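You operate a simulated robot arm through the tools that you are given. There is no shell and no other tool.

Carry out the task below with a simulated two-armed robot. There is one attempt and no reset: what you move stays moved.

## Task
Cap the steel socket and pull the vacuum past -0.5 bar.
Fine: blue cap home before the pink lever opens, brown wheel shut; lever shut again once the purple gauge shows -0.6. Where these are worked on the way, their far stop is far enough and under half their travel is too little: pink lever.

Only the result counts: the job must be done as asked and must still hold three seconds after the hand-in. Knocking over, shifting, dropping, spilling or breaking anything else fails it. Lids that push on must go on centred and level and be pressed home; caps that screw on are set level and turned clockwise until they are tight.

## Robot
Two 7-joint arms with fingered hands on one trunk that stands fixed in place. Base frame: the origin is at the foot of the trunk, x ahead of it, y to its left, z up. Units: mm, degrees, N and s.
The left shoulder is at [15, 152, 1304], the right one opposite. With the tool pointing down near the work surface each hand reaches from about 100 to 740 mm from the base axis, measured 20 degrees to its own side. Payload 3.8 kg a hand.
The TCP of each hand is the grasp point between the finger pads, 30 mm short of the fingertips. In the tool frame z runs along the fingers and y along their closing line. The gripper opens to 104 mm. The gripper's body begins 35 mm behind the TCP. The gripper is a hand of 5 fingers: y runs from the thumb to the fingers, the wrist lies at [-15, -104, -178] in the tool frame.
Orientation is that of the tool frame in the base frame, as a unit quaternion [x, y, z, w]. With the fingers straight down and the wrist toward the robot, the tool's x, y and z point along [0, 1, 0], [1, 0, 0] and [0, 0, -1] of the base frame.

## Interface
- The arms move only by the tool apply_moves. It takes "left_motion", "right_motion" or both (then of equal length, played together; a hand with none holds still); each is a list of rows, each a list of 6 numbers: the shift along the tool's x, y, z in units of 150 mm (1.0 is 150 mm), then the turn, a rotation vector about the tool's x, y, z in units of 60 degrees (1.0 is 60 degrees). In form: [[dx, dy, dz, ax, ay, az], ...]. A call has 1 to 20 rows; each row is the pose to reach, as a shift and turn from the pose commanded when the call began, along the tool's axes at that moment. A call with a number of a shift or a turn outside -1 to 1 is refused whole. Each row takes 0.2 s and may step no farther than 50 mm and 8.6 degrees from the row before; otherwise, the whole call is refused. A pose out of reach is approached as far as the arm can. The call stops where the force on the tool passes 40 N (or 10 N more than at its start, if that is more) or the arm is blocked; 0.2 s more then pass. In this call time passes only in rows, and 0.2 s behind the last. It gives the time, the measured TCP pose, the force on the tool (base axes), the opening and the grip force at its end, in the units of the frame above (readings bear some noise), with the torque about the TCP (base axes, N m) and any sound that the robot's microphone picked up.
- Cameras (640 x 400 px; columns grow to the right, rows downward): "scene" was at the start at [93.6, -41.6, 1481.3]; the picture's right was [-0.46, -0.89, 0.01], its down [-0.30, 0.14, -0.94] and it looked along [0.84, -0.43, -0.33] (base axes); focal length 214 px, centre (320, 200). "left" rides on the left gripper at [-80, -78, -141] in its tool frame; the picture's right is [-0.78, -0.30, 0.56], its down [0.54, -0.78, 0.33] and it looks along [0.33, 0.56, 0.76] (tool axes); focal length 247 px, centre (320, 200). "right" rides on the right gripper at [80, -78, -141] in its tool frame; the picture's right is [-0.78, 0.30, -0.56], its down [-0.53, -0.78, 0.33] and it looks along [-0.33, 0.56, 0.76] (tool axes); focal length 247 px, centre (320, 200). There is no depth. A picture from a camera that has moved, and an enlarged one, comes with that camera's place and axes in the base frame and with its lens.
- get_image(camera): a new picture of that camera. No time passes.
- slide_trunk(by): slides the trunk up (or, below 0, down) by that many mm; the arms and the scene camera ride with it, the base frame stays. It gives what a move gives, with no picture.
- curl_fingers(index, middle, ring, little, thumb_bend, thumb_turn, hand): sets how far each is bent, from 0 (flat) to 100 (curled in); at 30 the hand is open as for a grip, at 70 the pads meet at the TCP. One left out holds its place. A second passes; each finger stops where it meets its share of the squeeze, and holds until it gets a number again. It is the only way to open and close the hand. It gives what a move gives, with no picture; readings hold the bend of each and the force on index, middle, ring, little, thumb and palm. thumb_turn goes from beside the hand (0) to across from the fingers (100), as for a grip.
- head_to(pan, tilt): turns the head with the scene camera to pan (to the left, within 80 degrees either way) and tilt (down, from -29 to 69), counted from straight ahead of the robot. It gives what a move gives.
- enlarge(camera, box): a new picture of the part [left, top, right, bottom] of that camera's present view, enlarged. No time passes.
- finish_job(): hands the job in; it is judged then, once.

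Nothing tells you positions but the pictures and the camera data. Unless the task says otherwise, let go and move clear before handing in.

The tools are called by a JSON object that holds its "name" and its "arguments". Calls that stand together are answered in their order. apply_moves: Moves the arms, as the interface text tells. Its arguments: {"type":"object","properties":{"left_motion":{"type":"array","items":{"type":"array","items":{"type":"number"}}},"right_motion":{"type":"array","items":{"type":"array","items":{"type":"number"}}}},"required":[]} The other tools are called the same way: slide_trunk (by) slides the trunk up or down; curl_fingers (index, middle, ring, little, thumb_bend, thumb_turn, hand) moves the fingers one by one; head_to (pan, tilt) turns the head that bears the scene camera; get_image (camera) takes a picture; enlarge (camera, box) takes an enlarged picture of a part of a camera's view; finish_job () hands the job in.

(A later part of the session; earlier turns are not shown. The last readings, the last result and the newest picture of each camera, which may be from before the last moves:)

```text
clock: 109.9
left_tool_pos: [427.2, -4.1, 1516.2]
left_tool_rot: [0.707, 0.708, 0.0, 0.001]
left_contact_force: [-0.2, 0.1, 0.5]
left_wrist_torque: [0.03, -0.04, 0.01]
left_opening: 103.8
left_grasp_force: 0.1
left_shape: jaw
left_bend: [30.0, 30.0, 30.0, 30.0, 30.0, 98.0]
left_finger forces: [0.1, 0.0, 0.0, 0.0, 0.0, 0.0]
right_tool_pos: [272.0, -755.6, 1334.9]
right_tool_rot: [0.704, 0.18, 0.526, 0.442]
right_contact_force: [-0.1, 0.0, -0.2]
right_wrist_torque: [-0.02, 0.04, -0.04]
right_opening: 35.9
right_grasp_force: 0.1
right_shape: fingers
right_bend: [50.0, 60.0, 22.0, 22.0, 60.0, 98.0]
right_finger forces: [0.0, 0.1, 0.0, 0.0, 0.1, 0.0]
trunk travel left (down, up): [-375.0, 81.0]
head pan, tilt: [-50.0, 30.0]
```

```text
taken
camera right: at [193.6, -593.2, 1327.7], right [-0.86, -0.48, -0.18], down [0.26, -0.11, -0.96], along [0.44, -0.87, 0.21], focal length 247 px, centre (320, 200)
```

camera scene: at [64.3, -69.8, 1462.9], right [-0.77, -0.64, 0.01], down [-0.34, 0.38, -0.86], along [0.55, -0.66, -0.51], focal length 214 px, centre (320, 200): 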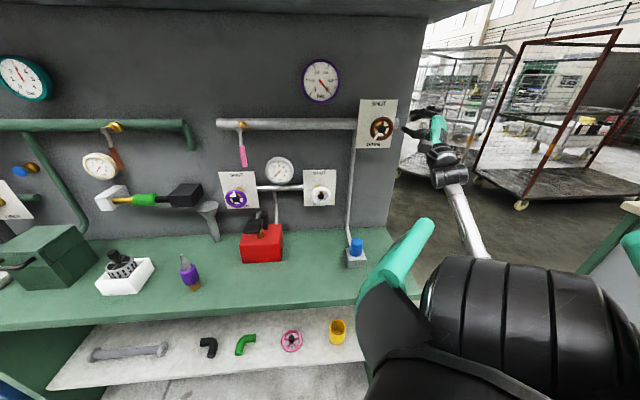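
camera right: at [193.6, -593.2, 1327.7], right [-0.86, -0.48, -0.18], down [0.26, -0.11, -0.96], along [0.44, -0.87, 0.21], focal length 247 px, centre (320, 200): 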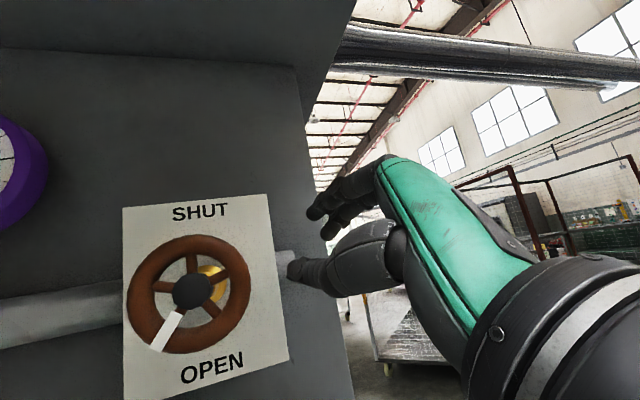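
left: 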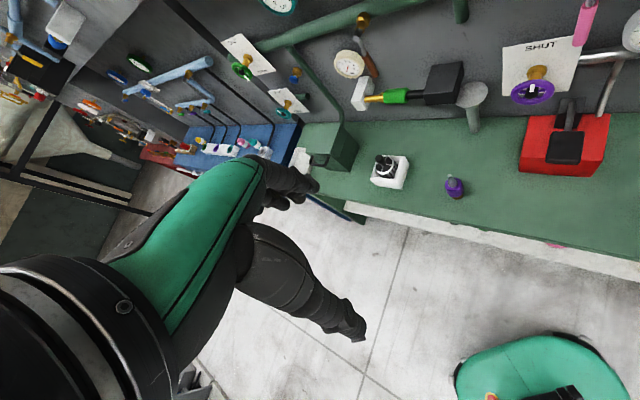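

The pointer is now below left (more open). I'll reopen the hand, back away and roll it counter-clockwise for a fresh stroke.

{"name": "curl_fingers", "arguments": {"hand": "right", "index": 22, "middle": 22, "ring": 22, "little": 22, "thumb_bend": 22}}

{"name": "apply_moves", "arguments": {"right_motion": [[0.03, -0.03, -0.12, 0, 0, 0], [0.057, -0.057, -0.227, 0.03, -0.03, -0.12], [0.1, -0.1, -0.21, 0.06, -0.06, -0.25], [0.15, -0.145, -0.19, 0.09, -0.09, -0.37], [0.2, -0.19, -0.16, 0.12, -0.125, -0.5], [0.256, -0.234, -0.132, 0.15, -0.155, -0.62]]}}

{"name": "get_image", "arguments": {"camera": "scene"}}

{"name": "get_image", "arguments": {"camera": "right"}}

```text
clock: 110.9
left_tool_pos: [430.5, -1.4, 1514.9]
left_tool_rot: [0.707, 0.708, 0.0, 0.001]
left_contact_force: [-0.6, 0.5, 0.2]
left_wrist_torque: [0.0, -0.02, 0.02]
left_opening: 103.8
left_grasp_force: 0.1
left_shape: jaw
left_bend: [30.0, 30.0, 30.0, 30.0, 30.0, 98.0]
left_finger forces: [0.0, 0.0, 0.0, 0.0, 0.0, 0.1]
right_tool_pos: [276.2, -753.4, 1334.0]
right_tool_rot: [0.706, 0.181, 0.523, 0.442]
right_contact_force: [-0.1, -0.2, -0.3]
right_wrist_torque: [0.0, -0.02, -0.01]
right_opening: 121.0
right_grasp_force: 0.0
right_shape: fingers
right_bend: [22.0, 22.0, 22.0, 22.0, 22.0, 98.0]
right_finger forces: [0.0, 0.0, 0.0, 0.0, 0.0, 0.0]
trunk travel left (down, up): [-375.0, 81.0]
head pan, tilt: [-50.0, 30.0]
```

```text
clock: 112.3
left_tool_pos: [430.9, -1.5, 1514.5]
left_tool_rot: [0.707, 0.707, 0.0, 0.001]
left_contact_force: [-0.1, -0.3, -0.4]
left_wrist_torque: [0.02, -0.01, 0.0]
left_opening: 103.4
left_grasp_force: 0.1
left_shape: jaw
left_bend: [30.0, 30.0, 30.0, 30.0, 30.0, 98.0]
left_finger forces: [0.0, 0.0, 0.1, 0.0, 0.0, 0.0]
right_tool_pos: [279.3, -698.6, 1328.8]
right_tool_rot: [0.682, 0.401, 0.281, 0.543]
right_contact_force: [1.1, 1.1, 0.3]
right_wrist_torque: [-0.03, -0.03, 0.02]
right_opening: 120.6
right_grasp_force: 0.0
right_shape: fingers
right_bend: [22.0, 22.0, 22.0, 22.0, 22.0, 98.0]
right_finger forces: [0.1, 0.0, 0.0, 0.0, 0.1, 0.0]
right hand out of reach, approached as far as the arm can: row 1, 2
trunk travel left (down, up): [-375.0, 81.0]
head pan, tilt: [-50.0, 30.0]
```

```text
taken
camera scene: at [68.4, -68.2, 1462.7], right [-0.77, -0.64, 0.01], down [-0.34, 0.38, -0.86], along [0.55, -0.66, -0.51], focal length 214 px, centre (320, 200)
```

scene: 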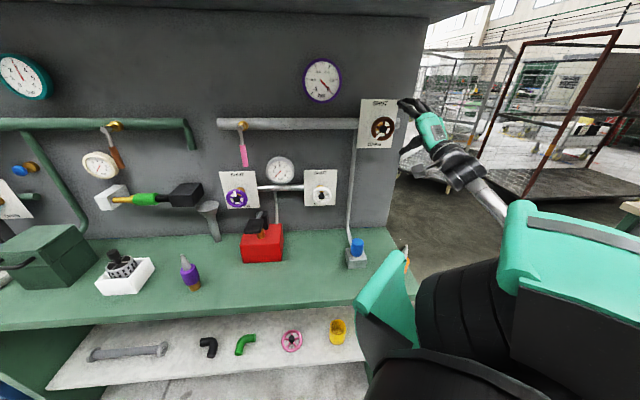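

```text
taken
camera right: at [188.3, -550.3, 1286.5], right [-0.79, -0.4, 0.47], down [-0.19, -0.56, -0.81], along [0.58, -0.73, 0.36], focal length 247 px, centre (320, 200)
```

right: 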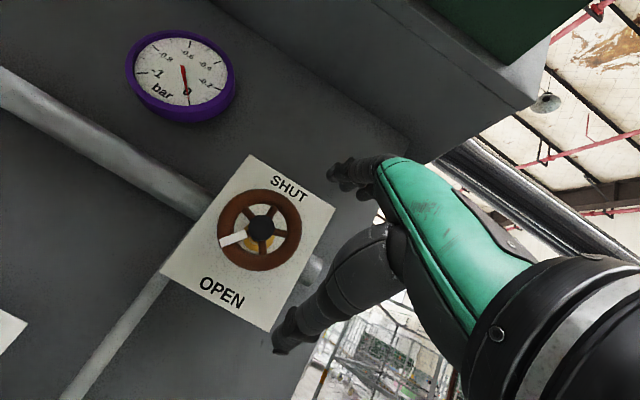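

{"name": "apply_moves", "arguments": {"right_motion": [[0.02, 0, -0.03, 0.03, -0.03, -0.12], [0.05, -0.005, -0.03, 0.06, -0.06, -0.24], [0.09, -0.01, -0.02, 0.09, -0.09, -0.36], [0.13, -0.015, -0.01, 0.12, -0.12, -0.48], [0.17, -0.02, 0, 0.15, -0.15, -0.6], [0.22, -0.03, 0.01, 0.18, -0.18, -0.72], [0.27, -0.035, 0.018, 0.21, -0.21, -0.84], [0.306, -0.039, 0.018, 0.238, -0.238, -0.95]]}}

{"name": "get_image", "arguments": {"camera": "right"}}

{"name": "enlarge", "arguments": {"camera": "scene", "box": [340, 70, 500, 190]}}

```text
clock: 114.1
left_tool_pos: [430.7, -1.3, 1515.1]
left_tool_rot: [0.707, 0.707, 0.0, 0.001]
left_contact_force: [-0.2, -0.5, 0.4]
left_wrist_torque: [0.01, 0.0, 0.01]
left_opening: 103.4
left_grasp_force: 0.1
left_shape: jaw
left_bend: [30.0, 30.0, 30.0, 30.0, 30.0, 98.0]
left_finger forces: [0.0, 0.1, 0.0, 0.0, 0.1, 0.0]
right_tool_pos: [305.1, -662.1, 1322.9]
right_tool_rot: [0.498, 0.64, -0.143, 0.568]
right_contact_force: [0.1, -1.0, -0.7]
right_wrist_torque: [0.03, 0.01, 0.04]
right_opening: 121.1
right_grasp_force: 0.0
right_shape: fingers
right_bend: [22.0, 22.0, 22.0, 22.0, 22.0, 98.0]
right_finger forces: [0.0, 0.0, 0.0, 0.0, 0.0, 0.1]
trunk travel left (down, up): [-375.0, 81.0]
head pan, tilt: [-50.0, 30.0]
```

```text
taken
camera right: at [173.3, -553.5, 1267.4], right [-0.2, 0.19, 0.96], down [-0.5, -0.86, 0.07], along [0.84, -0.47, 0.27], focal length 247 px, centre (320, 200)
```

right: 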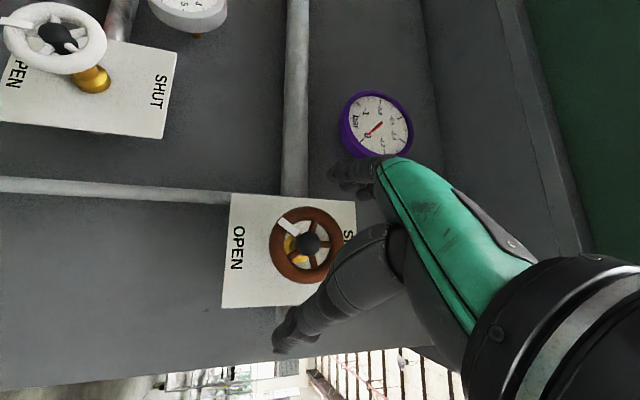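

```text
3.33 times, centred on (420, 130) of scene
camera zoom: at [68.5, -67.8, 1462.8], right [-0.77, -0.64, 0.01], down [-0.34, 0.38, -0.86], along [0.55, -0.66, -0.51], focal length 715 px, centre (-13, 433)
```

zoom: 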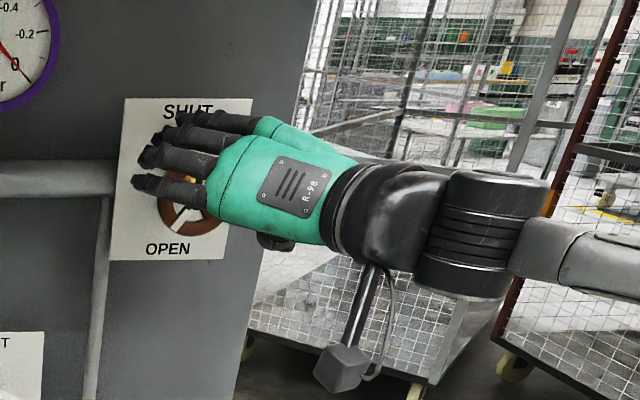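

Reachable with the hand rolled ~67° counter-clockwise. Centring on the hub and moving in.

{"name": "apply_moves", "arguments": {"right_motion": [[-0.05, 0.06, 0.0, 0, 0, 0], [-0.075, 0.097, 0.05, 0, 0, 0], [-0.075, 0.097, 0.16, 0, 0, 0], [-0.075, 0.097, 0.27, 0, 0, 0], [-0.075, 0.097, 0.371, 0, 0, 0]]}}

{"name": "get_image", "arguments": {"camera": "right"}}

{"name": "enlarge", "arguments": {"camera": "scene", "box": [350, 85, 430, 165]}}

```text
clock: 115.3
left_tool_pos: [430.7, -2.4, 1513.4]
left_tool_rot: [0.707, 0.708, 0.001, 0.0]
left_contact_force: [0.3, 0.0, 0.6]
left_wrist_torque: [-0.01, -0.02, 0.01]
left_opening: 103.7
left_grasp_force: 0.0
left_shape: jaw
left_bend: [30.0, 30.0, 30.0, 30.0, 30.0, 98.0]
left_finger forces: [0.0, 0.0, 0.0, 0.1, 0.0, 0.0]
right_tool_pos: [348.1, -702.8, 1322.2]
right_tool_rot: [0.498, 0.638, -0.143, 0.569]
right_contact_force: [-0.1, 0.5, -0.2]
right_wrist_torque: [0.01, 0.0, 0.01]
right_opening: 120.9
right_grasp_force: 0.0
right_shape: fingers
right_bend: [22.0, 22.0, 22.0, 22.0, 22.0, 98.0]
right_finger forces: [0.1, 0.0, 0.0, 0.1, 0.0, 0.0]
trunk travel left (down, up): [-375.0, 81.0]
head pan, tilt: [-50.0, 30.0]
```

```text
taken
camera right: at [217.3, -593.5, 1267.3], right [-0.2, 0.19, 0.96], down [-0.5, -0.86, 0.06], along [0.84, -0.47, 0.27], focal length 247 px, centre (320, 200)
```

right: 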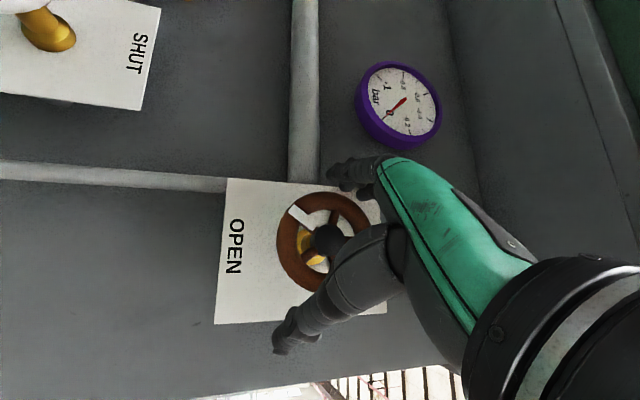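

```text
5.00 times, centred on (390, 125) of scene
camera zoom: at [69.1, -68.7, 1462.7], right [-0.77, -0.64, 0.01], down [-0.34, 0.38, -0.86], along [0.55, -0.66, -0.51], focal length 1072 px, centre (-30, 575)
```

zoom: 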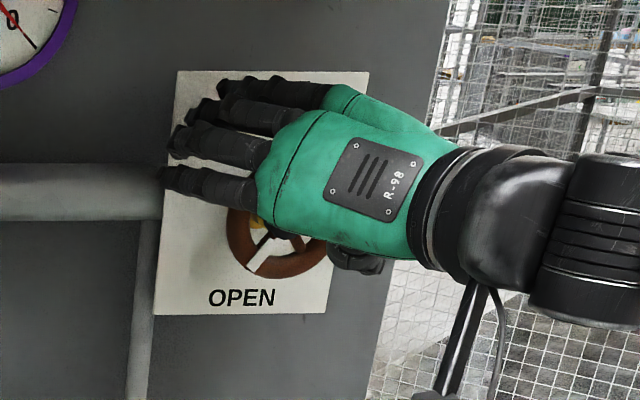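

Straddling the wheel again, centred. Gripping the rim.

{"name": "curl_fingers", "arguments": {"hand": "right", "index": 60, "middle": 60, "thumb_bend": 60}}

{"name": "apply_moves", "arguments": {"right_motion": [[0, 0, 0, -0.031, 0.0316, 0.1257], [0, 0, 0, -0.062, 0.063, 0.2514], [0, 0, 0, -0.093, 0.095, 0.377], [0, 0, 0, -0.124, 0.126, 0.503], [0, 0, 0, -0.155, 0.158, 0.629]]}}

{"name": "enlarge", "arguments": {"camera": "scene", "box": [350, 85, 430, 165]}}

{"name": "get_image", "arguments": {"camera": "right"}}

```text
clock: 116.3
left_tool_pos: [429.7, -2.3, 1514.2]
left_tool_rot: [0.706, 0.708, 0.001, 0.0]
left_contact_force: [0.1, 1.9, -0.3]
left_wrist_torque: [-0.03, 0.03, 0.0]
left_opening: 103.9
left_grasp_force: 0.0
left_shape: jaw
left_bend: [30.0, 30.0, 30.0, 30.0, 30.0, 98.0]
left_finger forces: [0.0, 0.0, 0.1, 0.0, 0.0, 0.1]
right_tool_pos: [347.5, -702.9, 1322.5]
right_tool_rot: [0.499, 0.638, -0.142, 0.569]
right_contact_force: [-3.0, -3.4, -0.2]
right_wrist_torque: [-0.01, 0.0, -0.02]
right_opening: 70.7
right_grasp_force: 18.3
right_shape: fingers
right_bend: [39.0, 58.0, 22.0, 22.0, 48.0, 97.0]
right_finger forces: [14.3, 2.2, 0.1, 0.0, 19.7, 0.0]
trunk travel left (down, up): [-375.0, 81.0]
head pan, tilt: [-50.0, 30.0]
```

```text
clock: 117.5
left_tool_pos: [430.5, -3.1, 1514.5]
left_tool_rot: [0.706, 0.708, 0.0, 0.0]
left_contact_force: [0.2, -0.2, -1.2]
left_wrist_torque: [0.01, 0.01, 0.05]
left_opening: 103.4
left_grasp_force: 0.1
left_shape: jaw
left_bend: [30.0, 30.0, 30.0, 30.0, 30.0, 98.0]
left_finger forces: [0.1, 0.0, 0.1, 0.1, 0.0, 0.1]
right_tool_pos: [347.4, -703.3, 1320.4]
right_tool_rot: [0.641, 0.496, 0.141, 0.568]
right_contact_force: [-2.1, -3.6, -0.8]
right_wrist_torque: [-0.02, 0.06, 0.03]
right_opening: 70.7
right_grasp_force: 18.0
right_shape: fingers
right_bend: [39.0, 57.0, 22.0, 22.0, 48.0, 98.0]
right_finger forces: [13.8, 2.8, 0.1, 0.0, 19.9, 0.1]
trunk travel left (down, up): [-375.0, 81.0]
head pan, tilt: [-50.0, 30.0]
```

```text
5.00 times, centred on (390, 125) of scene
camera zoom: at [67.8, -69.5, 1462.7], right [-0.77, -0.64, 0.01], down [-0.34, 0.38, -0.86], along [0.55, -0.66, -0.51], focal length 1072 px, centre (-30, 575)
```

zoom: 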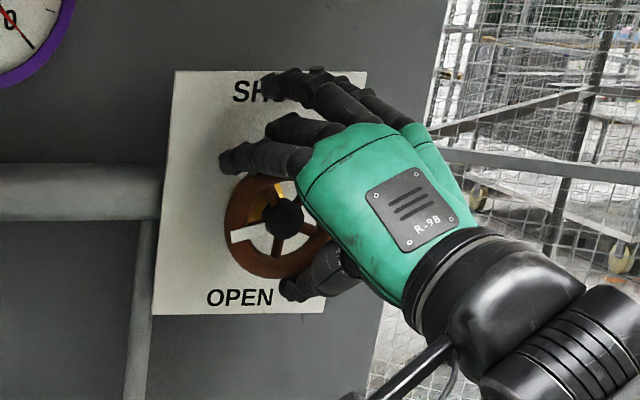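

```text
taken
camera right: at [243.3, -566.0, 1267.0], right [-0.64, -0.25, 0.73], down [-0.37, -0.73, -0.58], along [0.67, -0.64, 0.37], focal length 247 px, centre (320, 200)
```

right: 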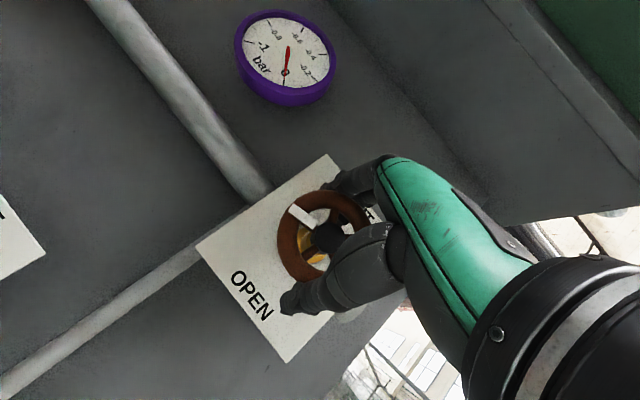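

Turned 40°; low effort. Continuing another ~34°.

{"name": "apply_moves", "arguments": {"right_motion": [[0, 0, 0, -0.031, 0.0316, 0.1257], [0, 0, 0, -0.062, 0.063, 0.2514], [0, 0, 0, -0.093, 0.095, 0.377], [0, 0, 0, -0.124, 0.126, 0.503]]}}

{"name": "enlarge", "arguments": {"camera": "scene", "box": [350, 85, 430, 165]}}

```text
clock: 118.5
left_tool_pos: [430.5, -2.0, 1514.4]
left_tool_rot: [0.707, 0.708, 0.0, 0.0]
left_contact_force: [-0.8, -0.1, -0.2]
left_wrist_torque: [0.01, 0.01, 0.03]
left_opening: 103.7
left_grasp_force: 0.0
left_shape: jaw
left_bend: [30.0, 30.0, 30.0, 30.0, 30.0, 98.0]
left_finger forces: [0.0, 0.1, 0.0, 0.0, 0.0, 0.0]
right_tool_pos: [346.8, -702.5, 1320.0]
right_tool_rot: [0.7, 0.338, 0.357, 0.518]
right_contact_force: [-5.2, 0.5, -6.9]
right_wrist_torque: [-0.04, 0.07, 0.08]
right_opening: 70.6
right_grasp_force: 18.5
right_shape: fingers
right_bend: [39.0, 58.0, 22.0, 22.0, 48.0, 98.0]
right_finger forces: [12.2, 1.9, 0.0, 0.0, 21.9, 0.0]
trunk travel left (down, up): [-375.0, 81.0]
head pan, tilt: [-50.0, 30.0]
```

```text
5.00 times, centred on (390, 125) of scene
camera zoom: at [68.0, -69.0, 1462.7], right [-0.77, -0.64, 0.01], down [-0.34, 0.38, -0.86], along [0.55, -0.66, -0.51], focal length 1072 px, centre (-30, 575)
```

zoom: 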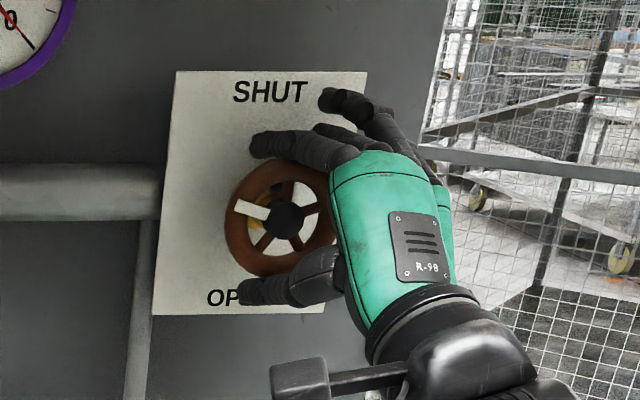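

Pointer now ~15° above left. I'll open the fingers, roll back counter-clockwise in place, and take a second stroke.

{"name": "curl_fingers", "arguments": {"hand": "right", "index": 22, "middle": 22, "thumb_bend": 22}}

{"name": "apply_moves", "arguments": {"right_motion": [[0, 0, 0, 0.031, -0.0316, -0.1257], [0, 0, 0, 0.062, -0.063, -0.2514], [0, 0, 0, 0.093, -0.095, -0.377], [0, 0, 0, 0.124, -0.126, -0.503], [0, 0, 0, 0.155, -0.158, -0.629]]}}

{"name": "apply_moves", "arguments": {"right_motion": [[0, 0, 0, 0.031, -0.0316, -0.1257], [0, 0, 0, 0.062, -0.063, -0.2514], [0, 0, 0, 0.093, -0.095, -0.377], [0, 0, 0, 0.124, -0.126, -0.503], [0, 0, 0, 0.155, -0.158, -0.629]]}}

{"name": "enlarge", "arguments": {"camera": "scene", "box": [350, 85, 430, 165]}}

{"name": "get_image", "arguments": {"camera": "right"}}

```text
clock: 119.5
left_tool_pos: [430.6, -1.3, 1514.0]
left_tool_rot: [0.707, 0.707, 0.0, 0.001]
left_contact_force: [0.2, 0.5, -0.2]
left_wrist_torque: [-0.03, 0.01, 0.02]
left_opening: 103.8
left_grasp_force: 0.0
left_shape: jaw
left_bend: [30.0, 30.0, 30.0, 30.0, 30.0, 98.0]
left_finger forces: [0.0, 0.0, 0.0, 0.0, 0.0, 0.1]
right_tool_pos: [346.1, -701.9, 1319.8]
right_tool_rot: [0.699, 0.34, 0.357, 0.519]
right_contact_force: [0.2, -0.3, -0.5]
right_wrist_torque: [0.0, 0.01, 0.01]
right_opening: 121.0
right_grasp_force: 0.2
right_shape: fingers
right_bend: [22.0, 22.0, 22.0, 22.0, 22.0, 98.0]
right_finger forces: [0.1, 0.0, 0.0, 0.0, 0.1, 0.0]
trunk travel left (down, up): [-375.0, 81.0]
head pan, tilt: [-50.0, 30.0]
```

```text
clock: 120.7
left_tool_pos: [430.6, -0.8, 1514.3]
left_tool_rot: [0.706, 0.708, -0.001, 0.001]
left_contact_force: [0.0, 0.3, 0.9]
left_wrist_torque: [-0.02, 0.0, -0.01]
left_opening: 103.6
left_grasp_force: 0.0
left_shape: jaw
left_bend: [30.0, 30.0, 30.0, 30.0, 30.0, 98.0]
left_finger forces: [0.0, 0.0, 0.0, 0.0, 0.0, 0.1]
right_tool_pos: [348.3, -701.8, 1320.2]
right_tool_rot: [0.617, 0.531, 0.084, 0.575]
right_contact_force: [0.7, 0.6, 0.8]
right_wrist_torque: [0.0, 0.0, -0.01]
right_opening: 121.0
right_grasp_force: 0.0
right_shape: fingers
right_bend: [22.0, 22.0, 22.0, 22.0, 22.0, 98.0]
right_finger forces: [0.0, 0.0, 0.0, 0.0, 0.1, 0.0]
trunk travel left (down, up): [-375.0, 81.0]
head pan, tilt: [-50.0, 30.0]
```

```text
clock: 121.9
left_tool_pos: [430.4, -1.7, 1514.3]
left_tool_rot: [0.707, 0.708, 0.0, 0.001]
left_contact_force: [0.4, 0.2, -0.2]
left_wrist_torque: [0.0, -0.02, 0.01]
left_opening: 103.7
left_grasp_force: 0.0
left_shape: jaw
left_bend: [30.0, 30.0, 30.0, 30.0, 30.0, 98.0]
left_finger forces: [0.1, 0.1, 0.1, 0.0, 0.0, 0.0]
right_tool_pos: [347.1, -701.7, 1320.9]
right_tool_rot: [0.461, 0.658, -0.201, 0.56]
right_contact_force: [-0.3, 1.1, 0.0]
right_wrist_torque: [0.0, -0.03, -0.01]
right_opening: 121.0
right_grasp_force: 0.1
right_shape: fingers
right_bend: [22.0, 22.0, 22.0, 22.0, 22.0, 98.0]
right_finger forces: [0.1, 0.0, 0.1, 0.0, 0.1, 0.0]
trunk travel left (down, up): [-375.0, 81.0]
head pan, tilt: [-50.0, 30.0]
```

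```text
5.00 times, centred on (390, 125) of scene
camera zoom: at [68.7, -67.8, 1462.8], right [-0.77, -0.64, 0.01], down [-0.34, 0.38, -0.86], along [0.55, -0.66, -0.51], focal length 1072 px, centre (-30, 575)
```

zoom: 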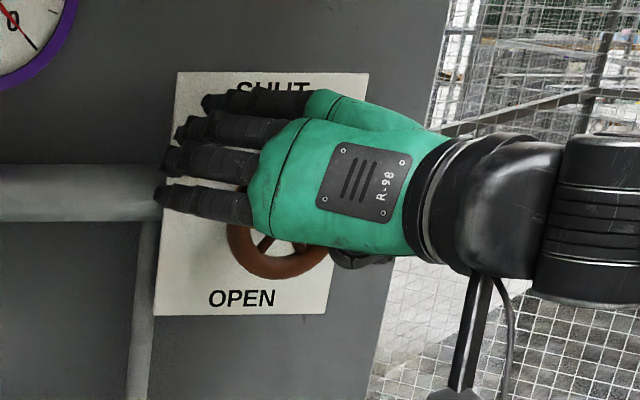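

```text
taken
camera right: at [210.7, -598.2, 1269.1], right [-0.1, 0.28, 0.95], down [-0.49, -0.85, 0.2], along [0.87, -0.45, 0.23], focal length 247 px, centre (320, 200)
```

right: 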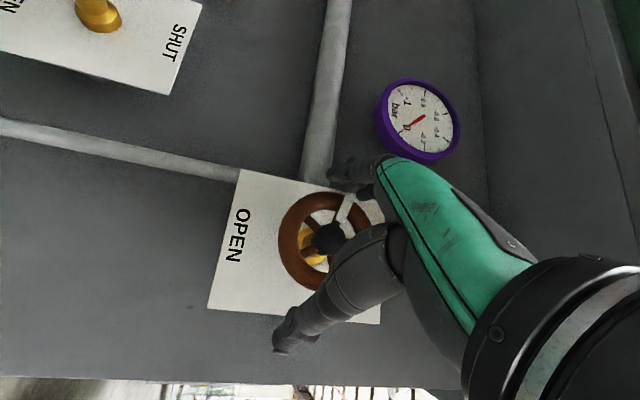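

Rolled back without touching. Gripping and turning again.

{"name": "curl_fingers", "arguments": {"hand": "right", "index": 60, "middle": 60, "thumb_bend": 60}}

{"name": "apply_moves", "arguments": {"right_motion": [[0, 0, 0, -0.031, 0.0316, 0.1257], [0, 0, 0, -0.062, 0.063, 0.2514], [0, 0, 0, -0.093, 0.095, 0.377], [0, 0, 0, -0.124, 0.126, 0.503], [0, 0, 0, -0.155, 0.158, 0.629]]}}

{"name": "enlarge", "arguments": {"camera": "scene", "box": [350, 85, 430, 165]}}

{"name": "get_image", "arguments": {"camera": "right"}}

```text
clock: 122.9
left_tool_pos: [428.8, -1.4, 1513.7]
left_tool_rot: [0.706, 0.708, 0.001, 0.0]
left_contact_force: [0.1, 0.0, -0.5]
left_wrist_torque: [-0.03, 0.02, 0.01]
left_opening: 103.8
left_grasp_force: 0.1
left_shape: jaw
left_bend: [30.0, 30.0, 30.0, 30.0, 30.0, 98.0]
left_finger forces: [0.1, 0.0, 0.0, 0.1, 0.1, 0.0]
right_tool_pos: [347.1, -701.3, 1321.4]
right_tool_rot: [0.463, 0.657, -0.199, 0.561]
right_contact_force: [-1.4, -1.1, 0.5]
right_wrist_torque: [-0.02, -0.03, 0.0]
right_opening: 70.9
right_grasp_force: 18.1
right_shape: fingers
right_bend: [39.0, 57.0, 22.0, 22.0, 47.0, 97.0]
right_finger forces: [14.8, 3.3, 0.0, 0.0, 19.4, 0.1]
trunk travel left (down, up): [-375.0, 81.0]
head pan, tilt: [-50.0, 30.0]
```

```text
clock: 124.1
left_tool_pos: [430.1, -2.9, 1514.6]
left_tool_rot: [0.706, 0.708, 0.0, 0.0]
left_contact_force: [1.2, -0.1, -1.0]
left_wrist_torque: [0.01, -0.01, 0.01]
left_opening: 103.6
left_grasp_force: 0.0
left_shape: jaw
left_bend: [30.0, 30.0, 30.0, 30.0, 30.0, 98.0]
left_finger forces: [0.0, 0.0, 0.0, 0.1, 0.1, 0.1]
right_tool_pos: [347.8, -702.1, 1319.2]
right_tool_rot: [0.618, 0.53, 0.086, 0.574]
right_contact_force: [-2.9, -0.7, -2.7]
right_wrist_torque: [-0.02, 0.11, 0.04]
right_opening: 70.7
right_grasp_force: 18.0
right_shape: fingers
right_bend: [39.0, 57.0, 22.0, 22.0, 47.0, 97.0]
right_finger forces: [13.4, 2.8, 0.0, 0.0, 20.4, 0.0]
trunk travel left (down, up): [-375.0, 81.0]
head pan, tilt: [-50.0, 30.0]
```

```text
5.00 times, centred on (390, 125) of scene
camera zoom: at [67.4, -69.0, 1462.7], right [-0.77, -0.64, 0.01], down [-0.34, 0.38, -0.86], along [0.55, -0.66, -0.51], focal length 1072 px, centre (-30, 575)
```

zoom: 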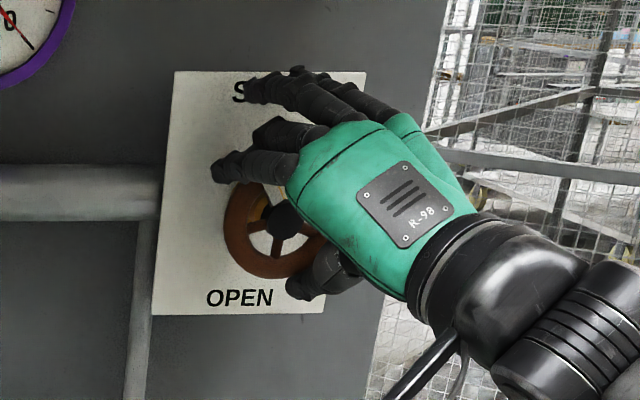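

```text
taken
camera right: at [238.2, -571.1, 1263.6], right [-0.56, -0.17, 0.81], down [-0.42, -0.78, -0.46], along [0.71, -0.6, 0.36], focal length 247 px, centre (320, 200)
```

right: 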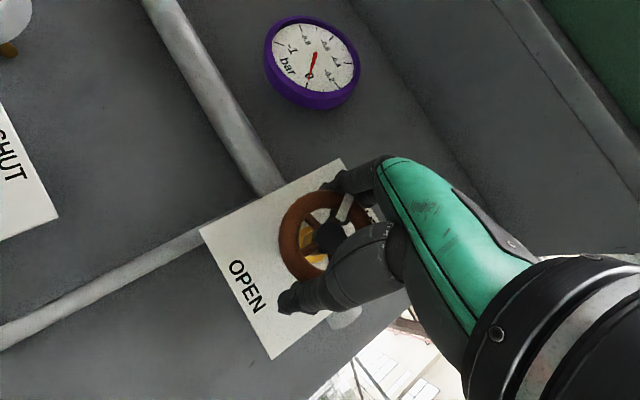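

{"name": "apply_moves", "arguments": {"right_motion": [[0, 0, 0, -0.031, 0.0316, 0.1257], [0, 0, 0, -0.062, 0.063, 0.2514], [0, 0, 0, -0.093, 0.095, 0.377], [0, 0, 0, -0.124, 0.126, 0.503]]}}

{"name": "enlarge", "arguments": {"camera": "scene", "box": [350, 85, 430, 165]}}

{"name": "get_image", "arguments": {"camera": "right"}}

```text
clock: 125.1
left_tool_pos: [430.7, -3.8, 1514.6]
left_tool_rot: [0.707, 0.708, 0.0, 0.0]
left_contact_force: [0.1, -1.3, 0.8]
left_wrist_torque: [-0.01, 0.01, 0.01]
left_opening: 103.6
left_grasp_force: 0.0
left_shape: jaw
left_bend: [30.0, 30.0, 30.0, 30.0, 30.0, 98.0]
left_finger forces: [0.1, 0.0, 0.0, 0.0, 0.0, 0.0]
right_tool_pos: [346.6, -702.3, 1319.8]
right_tool_rot: [0.691, 0.381, 0.305, 0.533]
right_contact_force: [-3.2, 0.2, -7.2]
right_wrist_torque: [-0.03, 0.05, 0.02]
right_opening: 70.2
right_grasp_force: 17.4
right_shape: fingers
right_bend: [40.0, 58.0, 22.0, 22.0, 47.0, 97.0]
right_finger forces: [11.7, 2.0, 0.0, 0.0, 21.1, 0.1]
trunk travel left (down, up): [-375.0, 81.0]
head pan, tilt: [-50.0, 30.0]
```

```text
5.00 times, centred on (390, 125) of scene
camera zoom: at [68.3, -69.3, 1462.6], right [-0.77, -0.64, 0.01], down [-0.34, 0.38, -0.86], along [0.55, -0.66, -0.51], focal length 1072 px, centre (-30, 575)
```

zoom: 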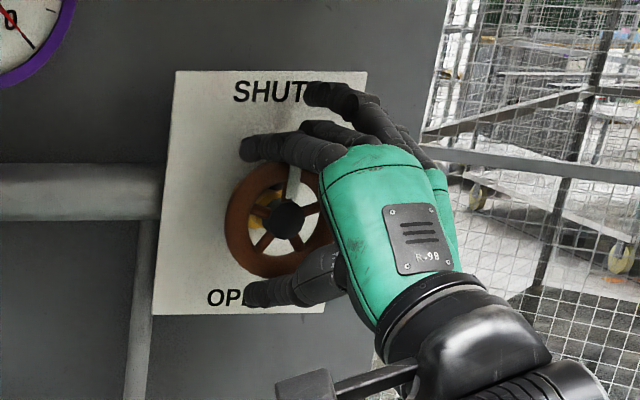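

```text
taken
camera right: at [258.4, -550.9, 1279.7], right [-0.81, -0.42, 0.41], down [-0.16, -0.52, -0.84], along [0.57, -0.75, 0.35], focal length 247 px, centre (320, 200)
```

right: 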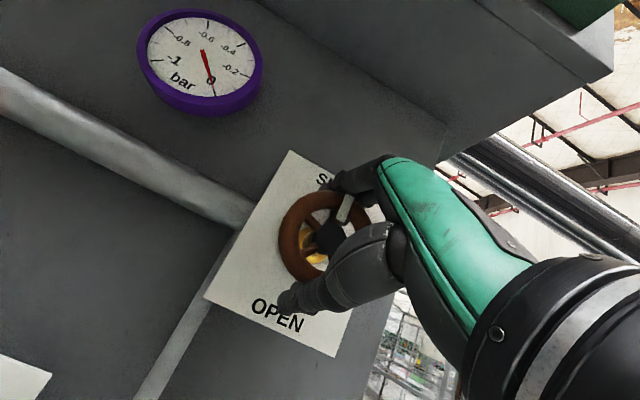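

The pointer is about at SHUT. I'll nudge a few degrees more to make sure it is against its stop.

{"name": "apply_moves", "arguments": {"right_motion": [[0, 0, 0, -0.016, 0.016, 0.063], [0, 0, 0, -0.031, 0.0316, 0.1257], [0, 0, 0, -0.045, 0.046, 0.18]]}}

{"name": "enlarge", "arguments": {"camera": "scene", "box": [350, 85, 430, 165]}}

{"name": "enlarge", "arguments": {"camera": "right", "box": [200, 130, 400, 370]}}

```text
clock: 125.9
left_tool_pos: [431.4, -1.4, 1513.7]
left_tool_rot: [0.706, 0.708, -0.001, 0.001]
left_contact_force: [-0.1, 0.0, -0.1]
left_wrist_torque: [0.02, 0.0, 0.01]
left_opening: 104.0
left_grasp_force: 0.0
left_shape: jaw
left_bend: [30.0, 30.0, 30.0, 30.0, 30.0, 98.0]
left_finger forces: [0.1, 0.0, 0.1, 0.1, 0.0, 0.0]
right_tool_pos: [349.0, -701.4, 1320.7]
right_tool_rot: [0.703, 0.32, 0.378, 0.51]
right_contact_force: [-1.5, 5.0, -13.0]
right_wrist_torque: [-0.49, 0.81, 0.1]
right_opening: 70.1
right_grasp_force: 18.0
right_shape: fingers
right_bend: [42.0, 58.0, 22.0, 22.0, 47.0, 100.0]
right_finger forces: [12.0, 1.5, 0.0, 0.0, 22.7, 0.1]
trunk travel left (down, up): [-375.0, 81.0]
head pan, tilt: [-50.0, 30.0]
```

```text
5.00 times, centred on (390, 125) of scene
camera zoom: at [69.6, -68.3, 1462.6], right [-0.77, -0.64, 0.01], down [-0.34, 0.38, -0.86], along [0.55, -0.66, -0.51], focal length 1072 px, centre (-30, 575)
```

zoom: 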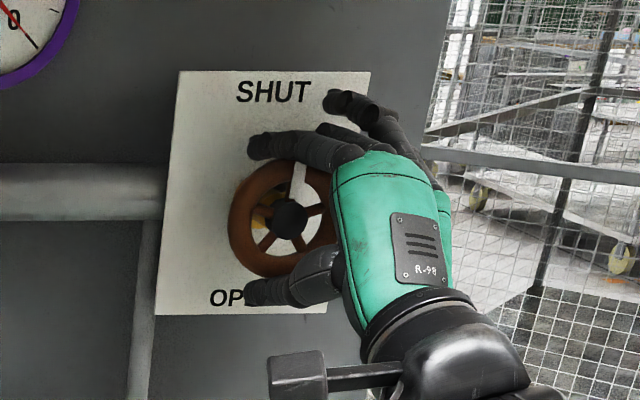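

```text
1.67 times, centred on (300, 250) of right
camera zoom: at [264.1, -545.1, 1289.9], right [-0.85, -0.47, 0.23], down [-0.04, -0.39, -0.92], along [0.52, -0.79, 0.32], focal length 412 px, centre (353, 117)
```

zoom: 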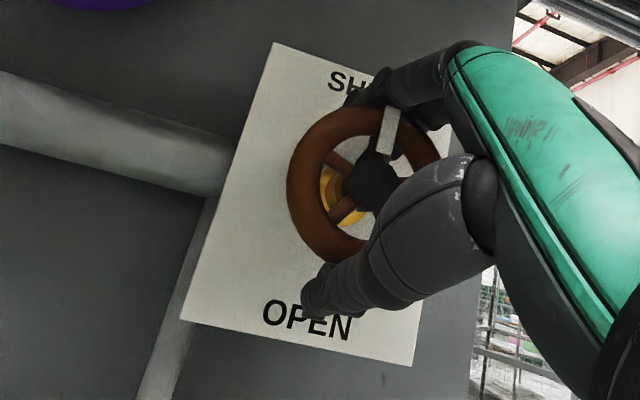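

The torque rose sharply (~0.9 N·m): the wheel is at its SHUT stop. I'll open the hand, roll back in place, and retreat.

{"name": "curl_fingers", "arguments": {"hand": "right", "index": 22, "middle": 22, "thumb_bend": 22}}

{"name": "apply_moves", "arguments": {"right_motion": [[0, 0, 0, 0.031, -0.0316, -0.1257], [0, 0, 0, 0.062, -0.063, -0.2514], [0, 0, 0, 0.093, -0.095, -0.377], [0, 0, 0, 0.124, -0.126, -0.503], [0, 0, 0, 0.155, -0.158, -0.629], [0, 0, 0, 0.186, -0.19, -0.755], [0, 0, 0, 0.217, -0.221, -0.88]]}}

{"name": "enlarge", "arguments": {"camera": "scene", "box": [350, 85, 430, 165]}}

{"name": "get_image", "arguments": {"camera": "right"}}

```text
clock: 126.9
left_tool_pos: [430.6, -2.1, 1514.8]
left_tool_rot: [0.707, 0.708, 0.0, 0.0]
left_contact_force: [0.2, 0.2, 0.0]
left_wrist_torque: [0.03, 0.01, 0.01]
left_opening: 103.5
left_grasp_force: 0.1
left_shape: jaw
left_bend: [30.0, 30.0, 30.0, 30.0, 30.0, 98.0]
left_finger forces: [0.0, 0.0, 0.0, 0.1, 0.0, 0.0]
right_tool_pos: [346.6, -701.5, 1322.0]
right_tool_rot: [0.702, 0.32, 0.378, 0.511]
right_contact_force: [0.2, 0.5, -0.2]
right_wrist_torque: [0.03, 0.02, -0.02]
right_opening: 120.9
right_grasp_force: 0.0
right_shape: fingers
right_bend: [22.0, 22.0, 22.0, 22.0, 22.0, 98.0]
right_finger forces: [0.1, 0.0, 0.1, 0.0, 0.0, 0.0]
trunk travel left (down, up): [-375.0, 81.0]
head pan, tilt: [-50.0, 30.0]
```

```text
clock: 128.5
left_tool_pos: [430.1, -1.0, 1513.3]
left_tool_rot: [0.707, 0.707, 0.0, 0.001]
left_contact_force: [0.1, 0.0, -0.2]
left_wrist_torque: [0.02, 0.01, -0.02]
left_opening: 104.0
left_grasp_force: 0.1
left_shape: jaw
left_bend: [30.0, 30.0, 30.0, 30.0, 30.0, 98.0]
left_finger forces: [0.1, 0.0, 0.0, 0.0, 0.0, 0.0]
right_tool_pos: [346.9, -701.8, 1320.6]
right_tool_rot: [0.575, 0.579, -0.006, 0.578]
right_contact_force: [0.3, -0.9, -0.3]
right_wrist_torque: [0.0, 0.0, 0.01]
right_opening: 121.0
right_grasp_force: 0.1
right_shape: fingers
right_bend: [22.0, 22.0, 22.0, 22.0, 22.0, 98.0]
right_finger forces: [0.1, 0.0, 0.0, 0.0, 0.0, 0.1]
trunk travel left (down, up): [-375.0, 81.0]
head pan, tilt: [-50.0, 30.0]
```

```text
5.00 times, centred on (390, 125) of scene
camera zoom: at [68.5, -68.0, 1462.8], right [-0.77, -0.64, 0.01], down [-0.34, 0.38, -0.86], along [0.55, -0.66, -0.51], focal length 1072 px, centre (-30, 575)
```

zoom: 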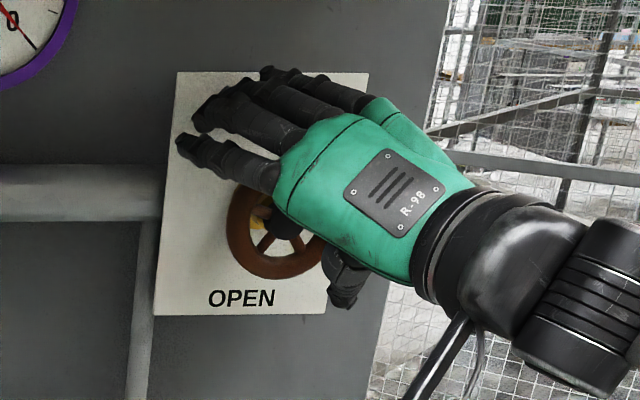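

```text
taken
camera right: at [230.1, -578.8, 1262.8], right [-0.43, -0.04, 0.9], down [-0.48, -0.84, -0.26], along [0.77, -0.54, 0.34], focal length 247 px, centre (320, 200)
```

right: 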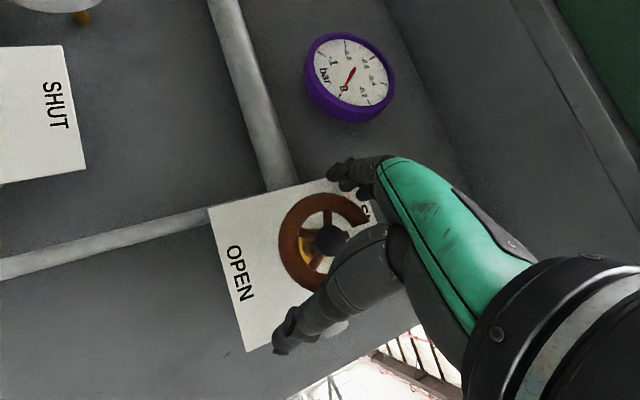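

{"name": "apply_moves", "arguments": {"right_motion": [[0.02, -0.025, -0.06, 0, 0, 0], [0.037, -0.049, -0.13, 0, 0, 0], [0.06, -0.07, -0.25, 0, 0, 0], [0.093, -0.095, -0.377, 0, 0, 0]]}}

{"name": "enlarge", "arguments": {"camera": "right", "box": [200, 150, 400, 350]}}

{"name": "get_image", "arguments": {"camera": "scene"}}

```text
clock: 129.5
left_tool_pos: [430.1, -1.9, 1514.1]
left_tool_rot: [0.706, 0.708, 0.0, 0.001]
left_contact_force: [0.2, 0.6, -0.1]
left_wrist_torque: [-0.02, -0.02, -0.02]
left_opening: 103.6
left_grasp_force: 0.1
left_shape: jaw
left_bend: [30.0, 30.0, 30.0, 30.0, 30.0, 98.0]
left_finger forces: [0.0, 0.0, 0.0, 0.1, 0.0, 0.1]
right_tool_pos: [304.7, -659.9, 1323.2]
right_tool_rot: [0.576, 0.577, -0.005, 0.579]
right_contact_force: [0.5, 0.0, 0.3]
right_wrist_torque: [0.0, 0.0, -0.01]
right_opening: 120.6
right_grasp_force: 0.0
right_shape: fingers
right_bend: [22.0, 22.0, 22.0, 22.0, 22.0, 98.0]
right_finger forces: [0.1, 0.0, 0.0, 0.0, 0.0, 0.0]
trunk travel left (down, up): [-375.0, 81.0]
head pan, tilt: [-50.0, 30.0]
```

```text
2.00 times, centred on (300, 250) of right
camera zoom: at [186.5, -537.0, 1265.0], right [-0.43, -0.04, 0.9], down [-0.48, -0.84, -0.26], along [0.77, -0.54, 0.34], focal length 494 px, centre (360, 100)
```

zoom: 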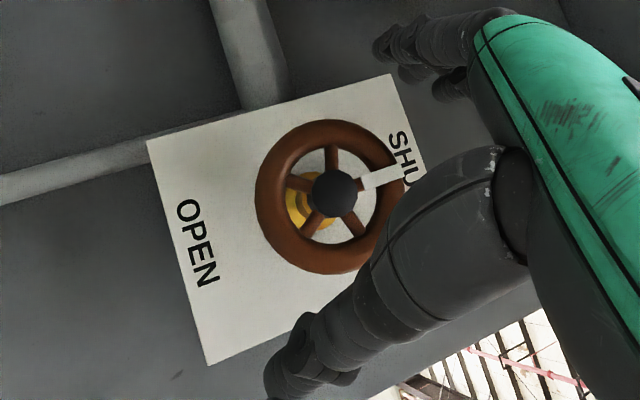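

```text
taken
camera scene: at [67.6, -67.7, 1462.8], right [-0.77, -0.64, 0.01], down [-0.34, 0.38, -0.86], along [0.55, -0.66, -0.51], focal length 214 px, centre (320, 200)
```

scene: 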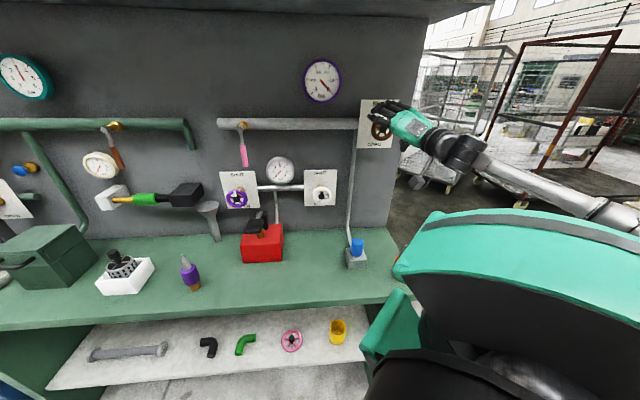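

The brown wheel now points to SHUT. Next I'll move the right hand left along the wall (well in front of it) toward the pink lever.

{"name": "apply_moves", "arguments": {"right_motion": [[0.15, 0.14, -0.05, 0, 0, 0], [0.35, 0.32, -0.1, 0, 0, 0], [0.56, 0.51, -0.1, 0, 0, 0], [0.766, 0.7, -0.1, 0, 0, 0]]}}

{"name": "curl_fingers", "arguments": {"hand": "right", "index": 70, "middle": 70, "ring": 100, "little": 100, "thumb_bend": 70}}

{"name": "get_image", "arguments": {"camera": "right"}}

{"name": "get_image", "arguments": {"camera": "scene"}}

```text
clock: 130.5
left_tool_pos: [432.8, -2.4, 1513.2]
left_tool_rot: [0.707, 0.707, -0.002, 0.0]
left_contact_force: [0.9, 0.0, 0.1]
left_wrist_torque: [0.03, 0.04, -0.02]
left_opening: 103.8
left_grasp_force: 0.1
left_shape: jaw
left_bend: [30.0, 30.0, 30.0, 30.0, 30.0, 98.0]
left_finger forces: [0.0, 0.0, 0.0, 0.0, 0.0, 0.0]
right_tool_pos: [407.5, -539.9, 1315.1]
right_tool_rot: [0.576, 0.579, -0.008, 0.577]
right_contact_force: [1.2, 0.1, 0.2]
right_wrist_torque: [-0.02, 0.0, 0.03]
right_opening: 121.0
right_grasp_force: 0.0
right_shape: fingers
right_bend: [22.0, 22.0, 22.0, 22.0, 22.0, 98.0]
right_finger forces: [0.1, 0.1, 0.1, 0.1, 0.1, 0.1]
trunk travel left (down, up): [-375.0, 81.0]
head pan, tilt: [-50.0, 30.0]
```

```text
clock: 131.5
left_tool_pos: [430.4, -1.4, 1513.6]
left_tool_rot: [0.707, 0.707, 0.0, 0.0]
left_contact_force: [-0.3, 0.1, -0.1]
left_wrist_torque: [-0.02, -0.01, 0.01]
left_opening: 103.7
left_grasp_force: 0.0
left_shape: jaw
left_bend: [30.0, 30.0, 30.0, 30.0, 30.0, 98.0]
left_finger forces: [0.0, 0.0, 0.0, 0.1, 0.0, 0.0]
right_tool_pos: [404.8, -539.3, 1316.5]
right_tool_rot: [0.576, 0.578, -0.006, 0.578]
right_contact_force: [-0.1, -0.5, -0.3]
right_wrist_torque: [-0.01, -0.03, -0.03]
right_opening: 1.3
right_grasp_force: 0.1
right_shape: fingers
right_bend: [70.0, 70.0, 100.0, 100.0, 70.0, 98.0]
right_finger forces: [0.0, 0.0, 0.0, 0.0, 0.1, 0.1]
trunk travel left (down, up): [-375.0, 81.0]
head pan, tilt: [-50.0, 30.0]
```

```text
taken
camera right: at [286.6, -416.9, 1258.3], right [-0.43, -0.04, 0.9], down [-0.48, -0.84, -0.26], along [0.77, -0.55, 0.34], focal length 247 px, centre (320, 200)
```

right: 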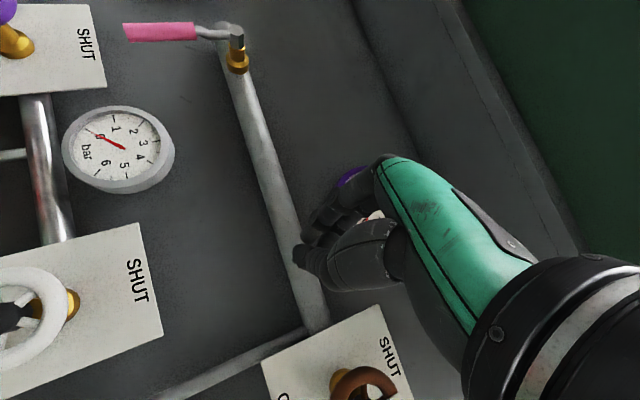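

```text
taken
camera scene: at [68.1, -68.3, 1462.8], right [-0.77, -0.64, 0.01], down [-0.34, 0.38, -0.86], along [0.55, -0.66, -0.51], focal length 214 px, centre (320, 200)
```

scene: 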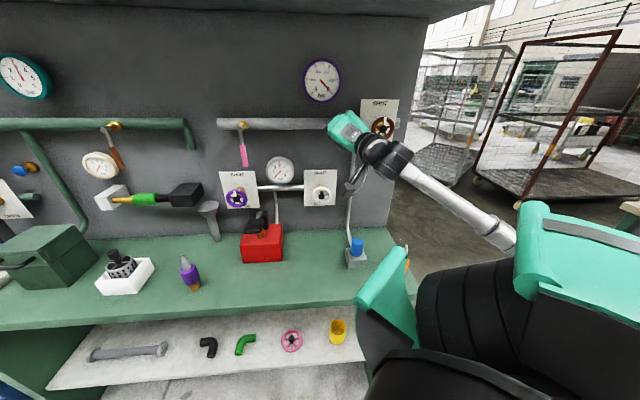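

I can see the pink lever hanging from its brass valve (pivot ≈ n 762, u -177, z 1322; tip z≈1207). I'll zoom in to look for stops or hints on the opening direction.

{"name": "enlarge", "arguments": {"camera": "right", "box": [110, 0, 270, 100]}}

{"name": "enlarge", "arguments": {"camera": "scene", "box": [205, 105, 285, 175]}}

{"name": "enlarge", "arguments": {"camera": "scene", "box": [75, 105, 155, 175]}}

{"name": "enlarge", "arguments": {"camera": "scene", "box": [290, 50, 354, 110]}}

```text
4.00 times, centred on (190, 50) of right
camera zoom: at [286.6, -416.9, 1258.3], right [-0.43, -0.04, 0.9], down [-0.48, -0.84, -0.26], along [0.77, -0.55, 0.34], focal length 988 px, centre (840, 800)
```

zoom: 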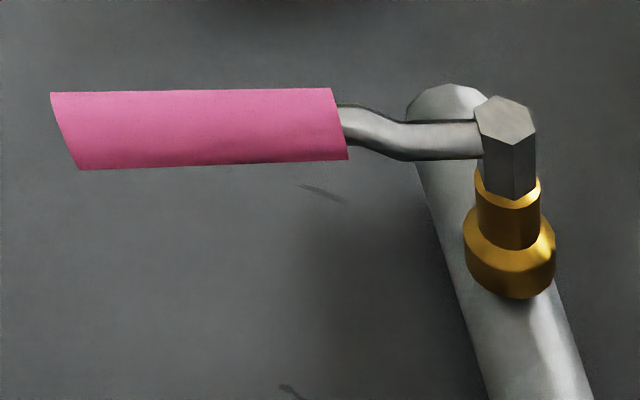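

```text
5.71 times, centred on (245, 140) of scene
camera zoom: at [68.1, -68.3, 1462.8], right [-0.77, -0.64, 0.01], down [-0.34, 0.38, -0.86], along [0.55, -0.66, -0.51], focal length 1226 px, centre (749, 543)
```

zoom: 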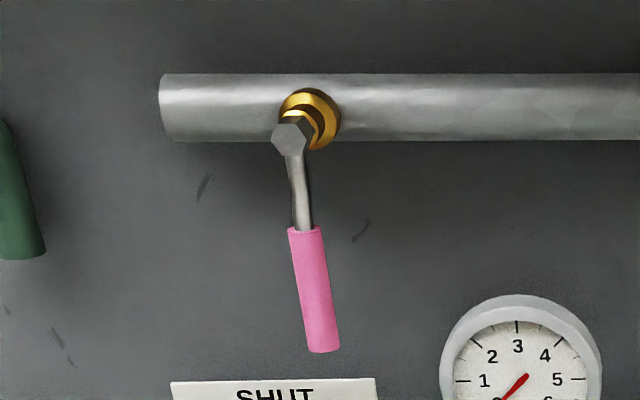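

```text
5.71 times, centred on (115, 140) of scene
camera zoom: at [68.1, -68.3, 1462.8], right [-0.77, -0.64, 0.01], down [-0.34, 0.38, -0.86], along [0.55, -0.66, -0.51], focal length 1226 px, centre (1491, 543)
```

zoom: 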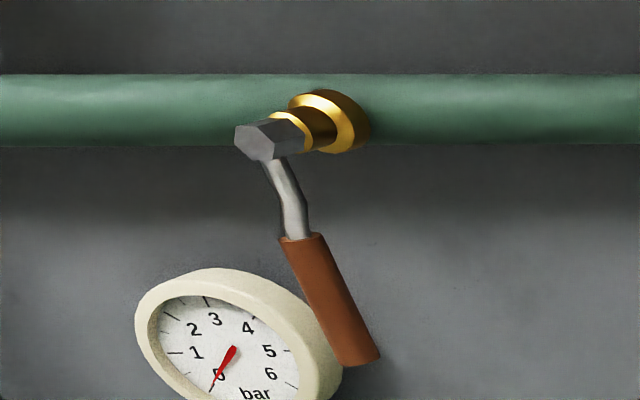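

```text
6.67 times, centred on (322, 80) of scene
camera zoom: at [68.1, -68.3, 1462.8], right [-0.77, -0.64, 0.01], down [-0.34, 0.38, -0.86], along [0.55, -0.66, -0.51], focal length 1430 px, centre (307, 1000)
```

zoom: 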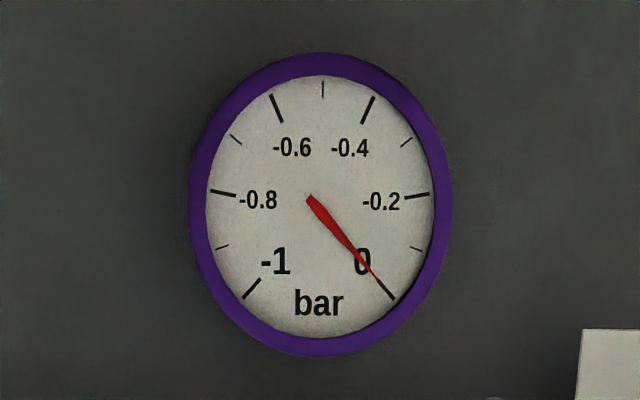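

By convention, a quarter-turn valve opens counter-clockwise, i.e. the lever should swing to the right, along the pipe. I'll bring the closed fingertips (as a peg) around to the left side of the lever, staying well in front of the wall.

{"name": "apply_moves", "arguments": {"right_motion": [[0.235, 0.153, 0.0, 0, 0, 0], [0.47, 0.305, 0.0, 0, 0, 0], [0.705, 0.46, 0.0, 0, 0, 0], [0.94, 0.61, 0.0, 0, 0, 0]]}}

{"name": "get_image", "arguments": {"camera": "right"}}

{"name": "get_image", "arguments": {"camera": "scene"}}

```text
clock: 132.5
left_tool_pos: [431.2, -1.5, 1515.1]
left_tool_rot: [0.707, 0.707, -0.001, 0.001]
left_contact_force: [-0.4, 0.6, -0.4]
left_wrist_torque: [-0.04, 0.0, 0.01]
left_opening: 103.5
left_grasp_force: 0.2
left_shape: jaw
left_bend: [30.0, 30.0, 30.0, 30.0, 30.0, 98.0]
left_finger forces: [0.1, 0.0, 0.0, 0.0, 0.0, 0.1]
right_tool_pos: [482.8, -463.3, 1336.1]
right_tool_rot: [0.569, 0.609, 0.002, 0.553]
right_contact_force: [-0.4, 1.5, -0.1]
right_wrist_torque: [0.0, 0.01, -0.04]
right_opening: 1.1
right_grasp_force: 0.1
right_shape: fingers
right_bend: [70.0, 70.0, 100.0, 100.0, 70.0, 97.0]
right_finger forces: [0.0, 0.0, 0.0, 0.0, 0.1, 0.0]
right hand out of reach, approached as far as the arm can: row 1, 2, 3, 4
trunk travel left (down, up): [-375.0, 81.0]
head pan, tilt: [-50.0, 30.0]
```

```text
taken
camera right: at [356.1, -345.9, 1288.4], right [-0.37, -0.09, 0.92], down [-0.45, -0.85, -0.26], along [0.81, -0.51, 0.28], focal length 247 px, centre (320, 200)
```

right: 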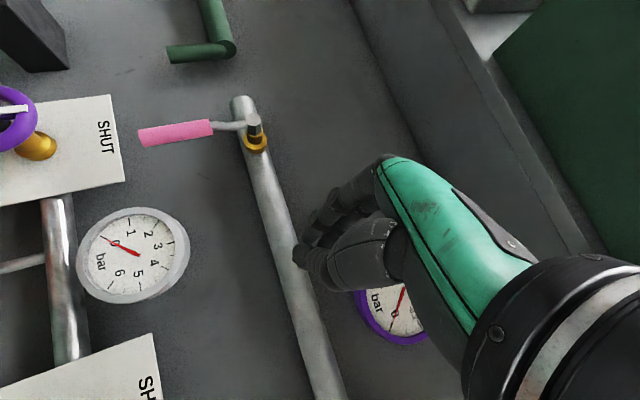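

```text
taken
camera scene: at [68.4, -67.8, 1462.8], right [-0.77, -0.64, 0.01], down [-0.34, 0.38, -0.86], along [0.55, -0.66, -0.51], focal length 214 px, centre (320, 200)
```

scene: 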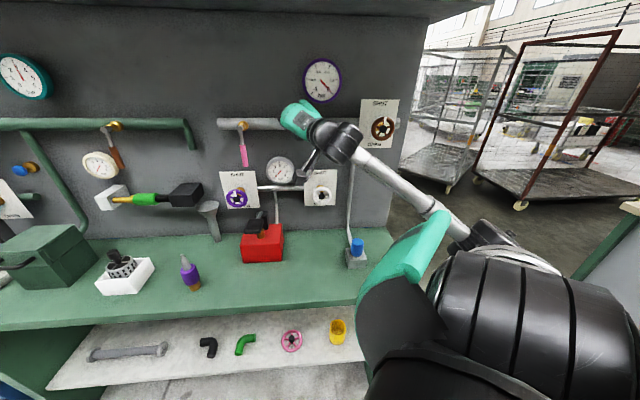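

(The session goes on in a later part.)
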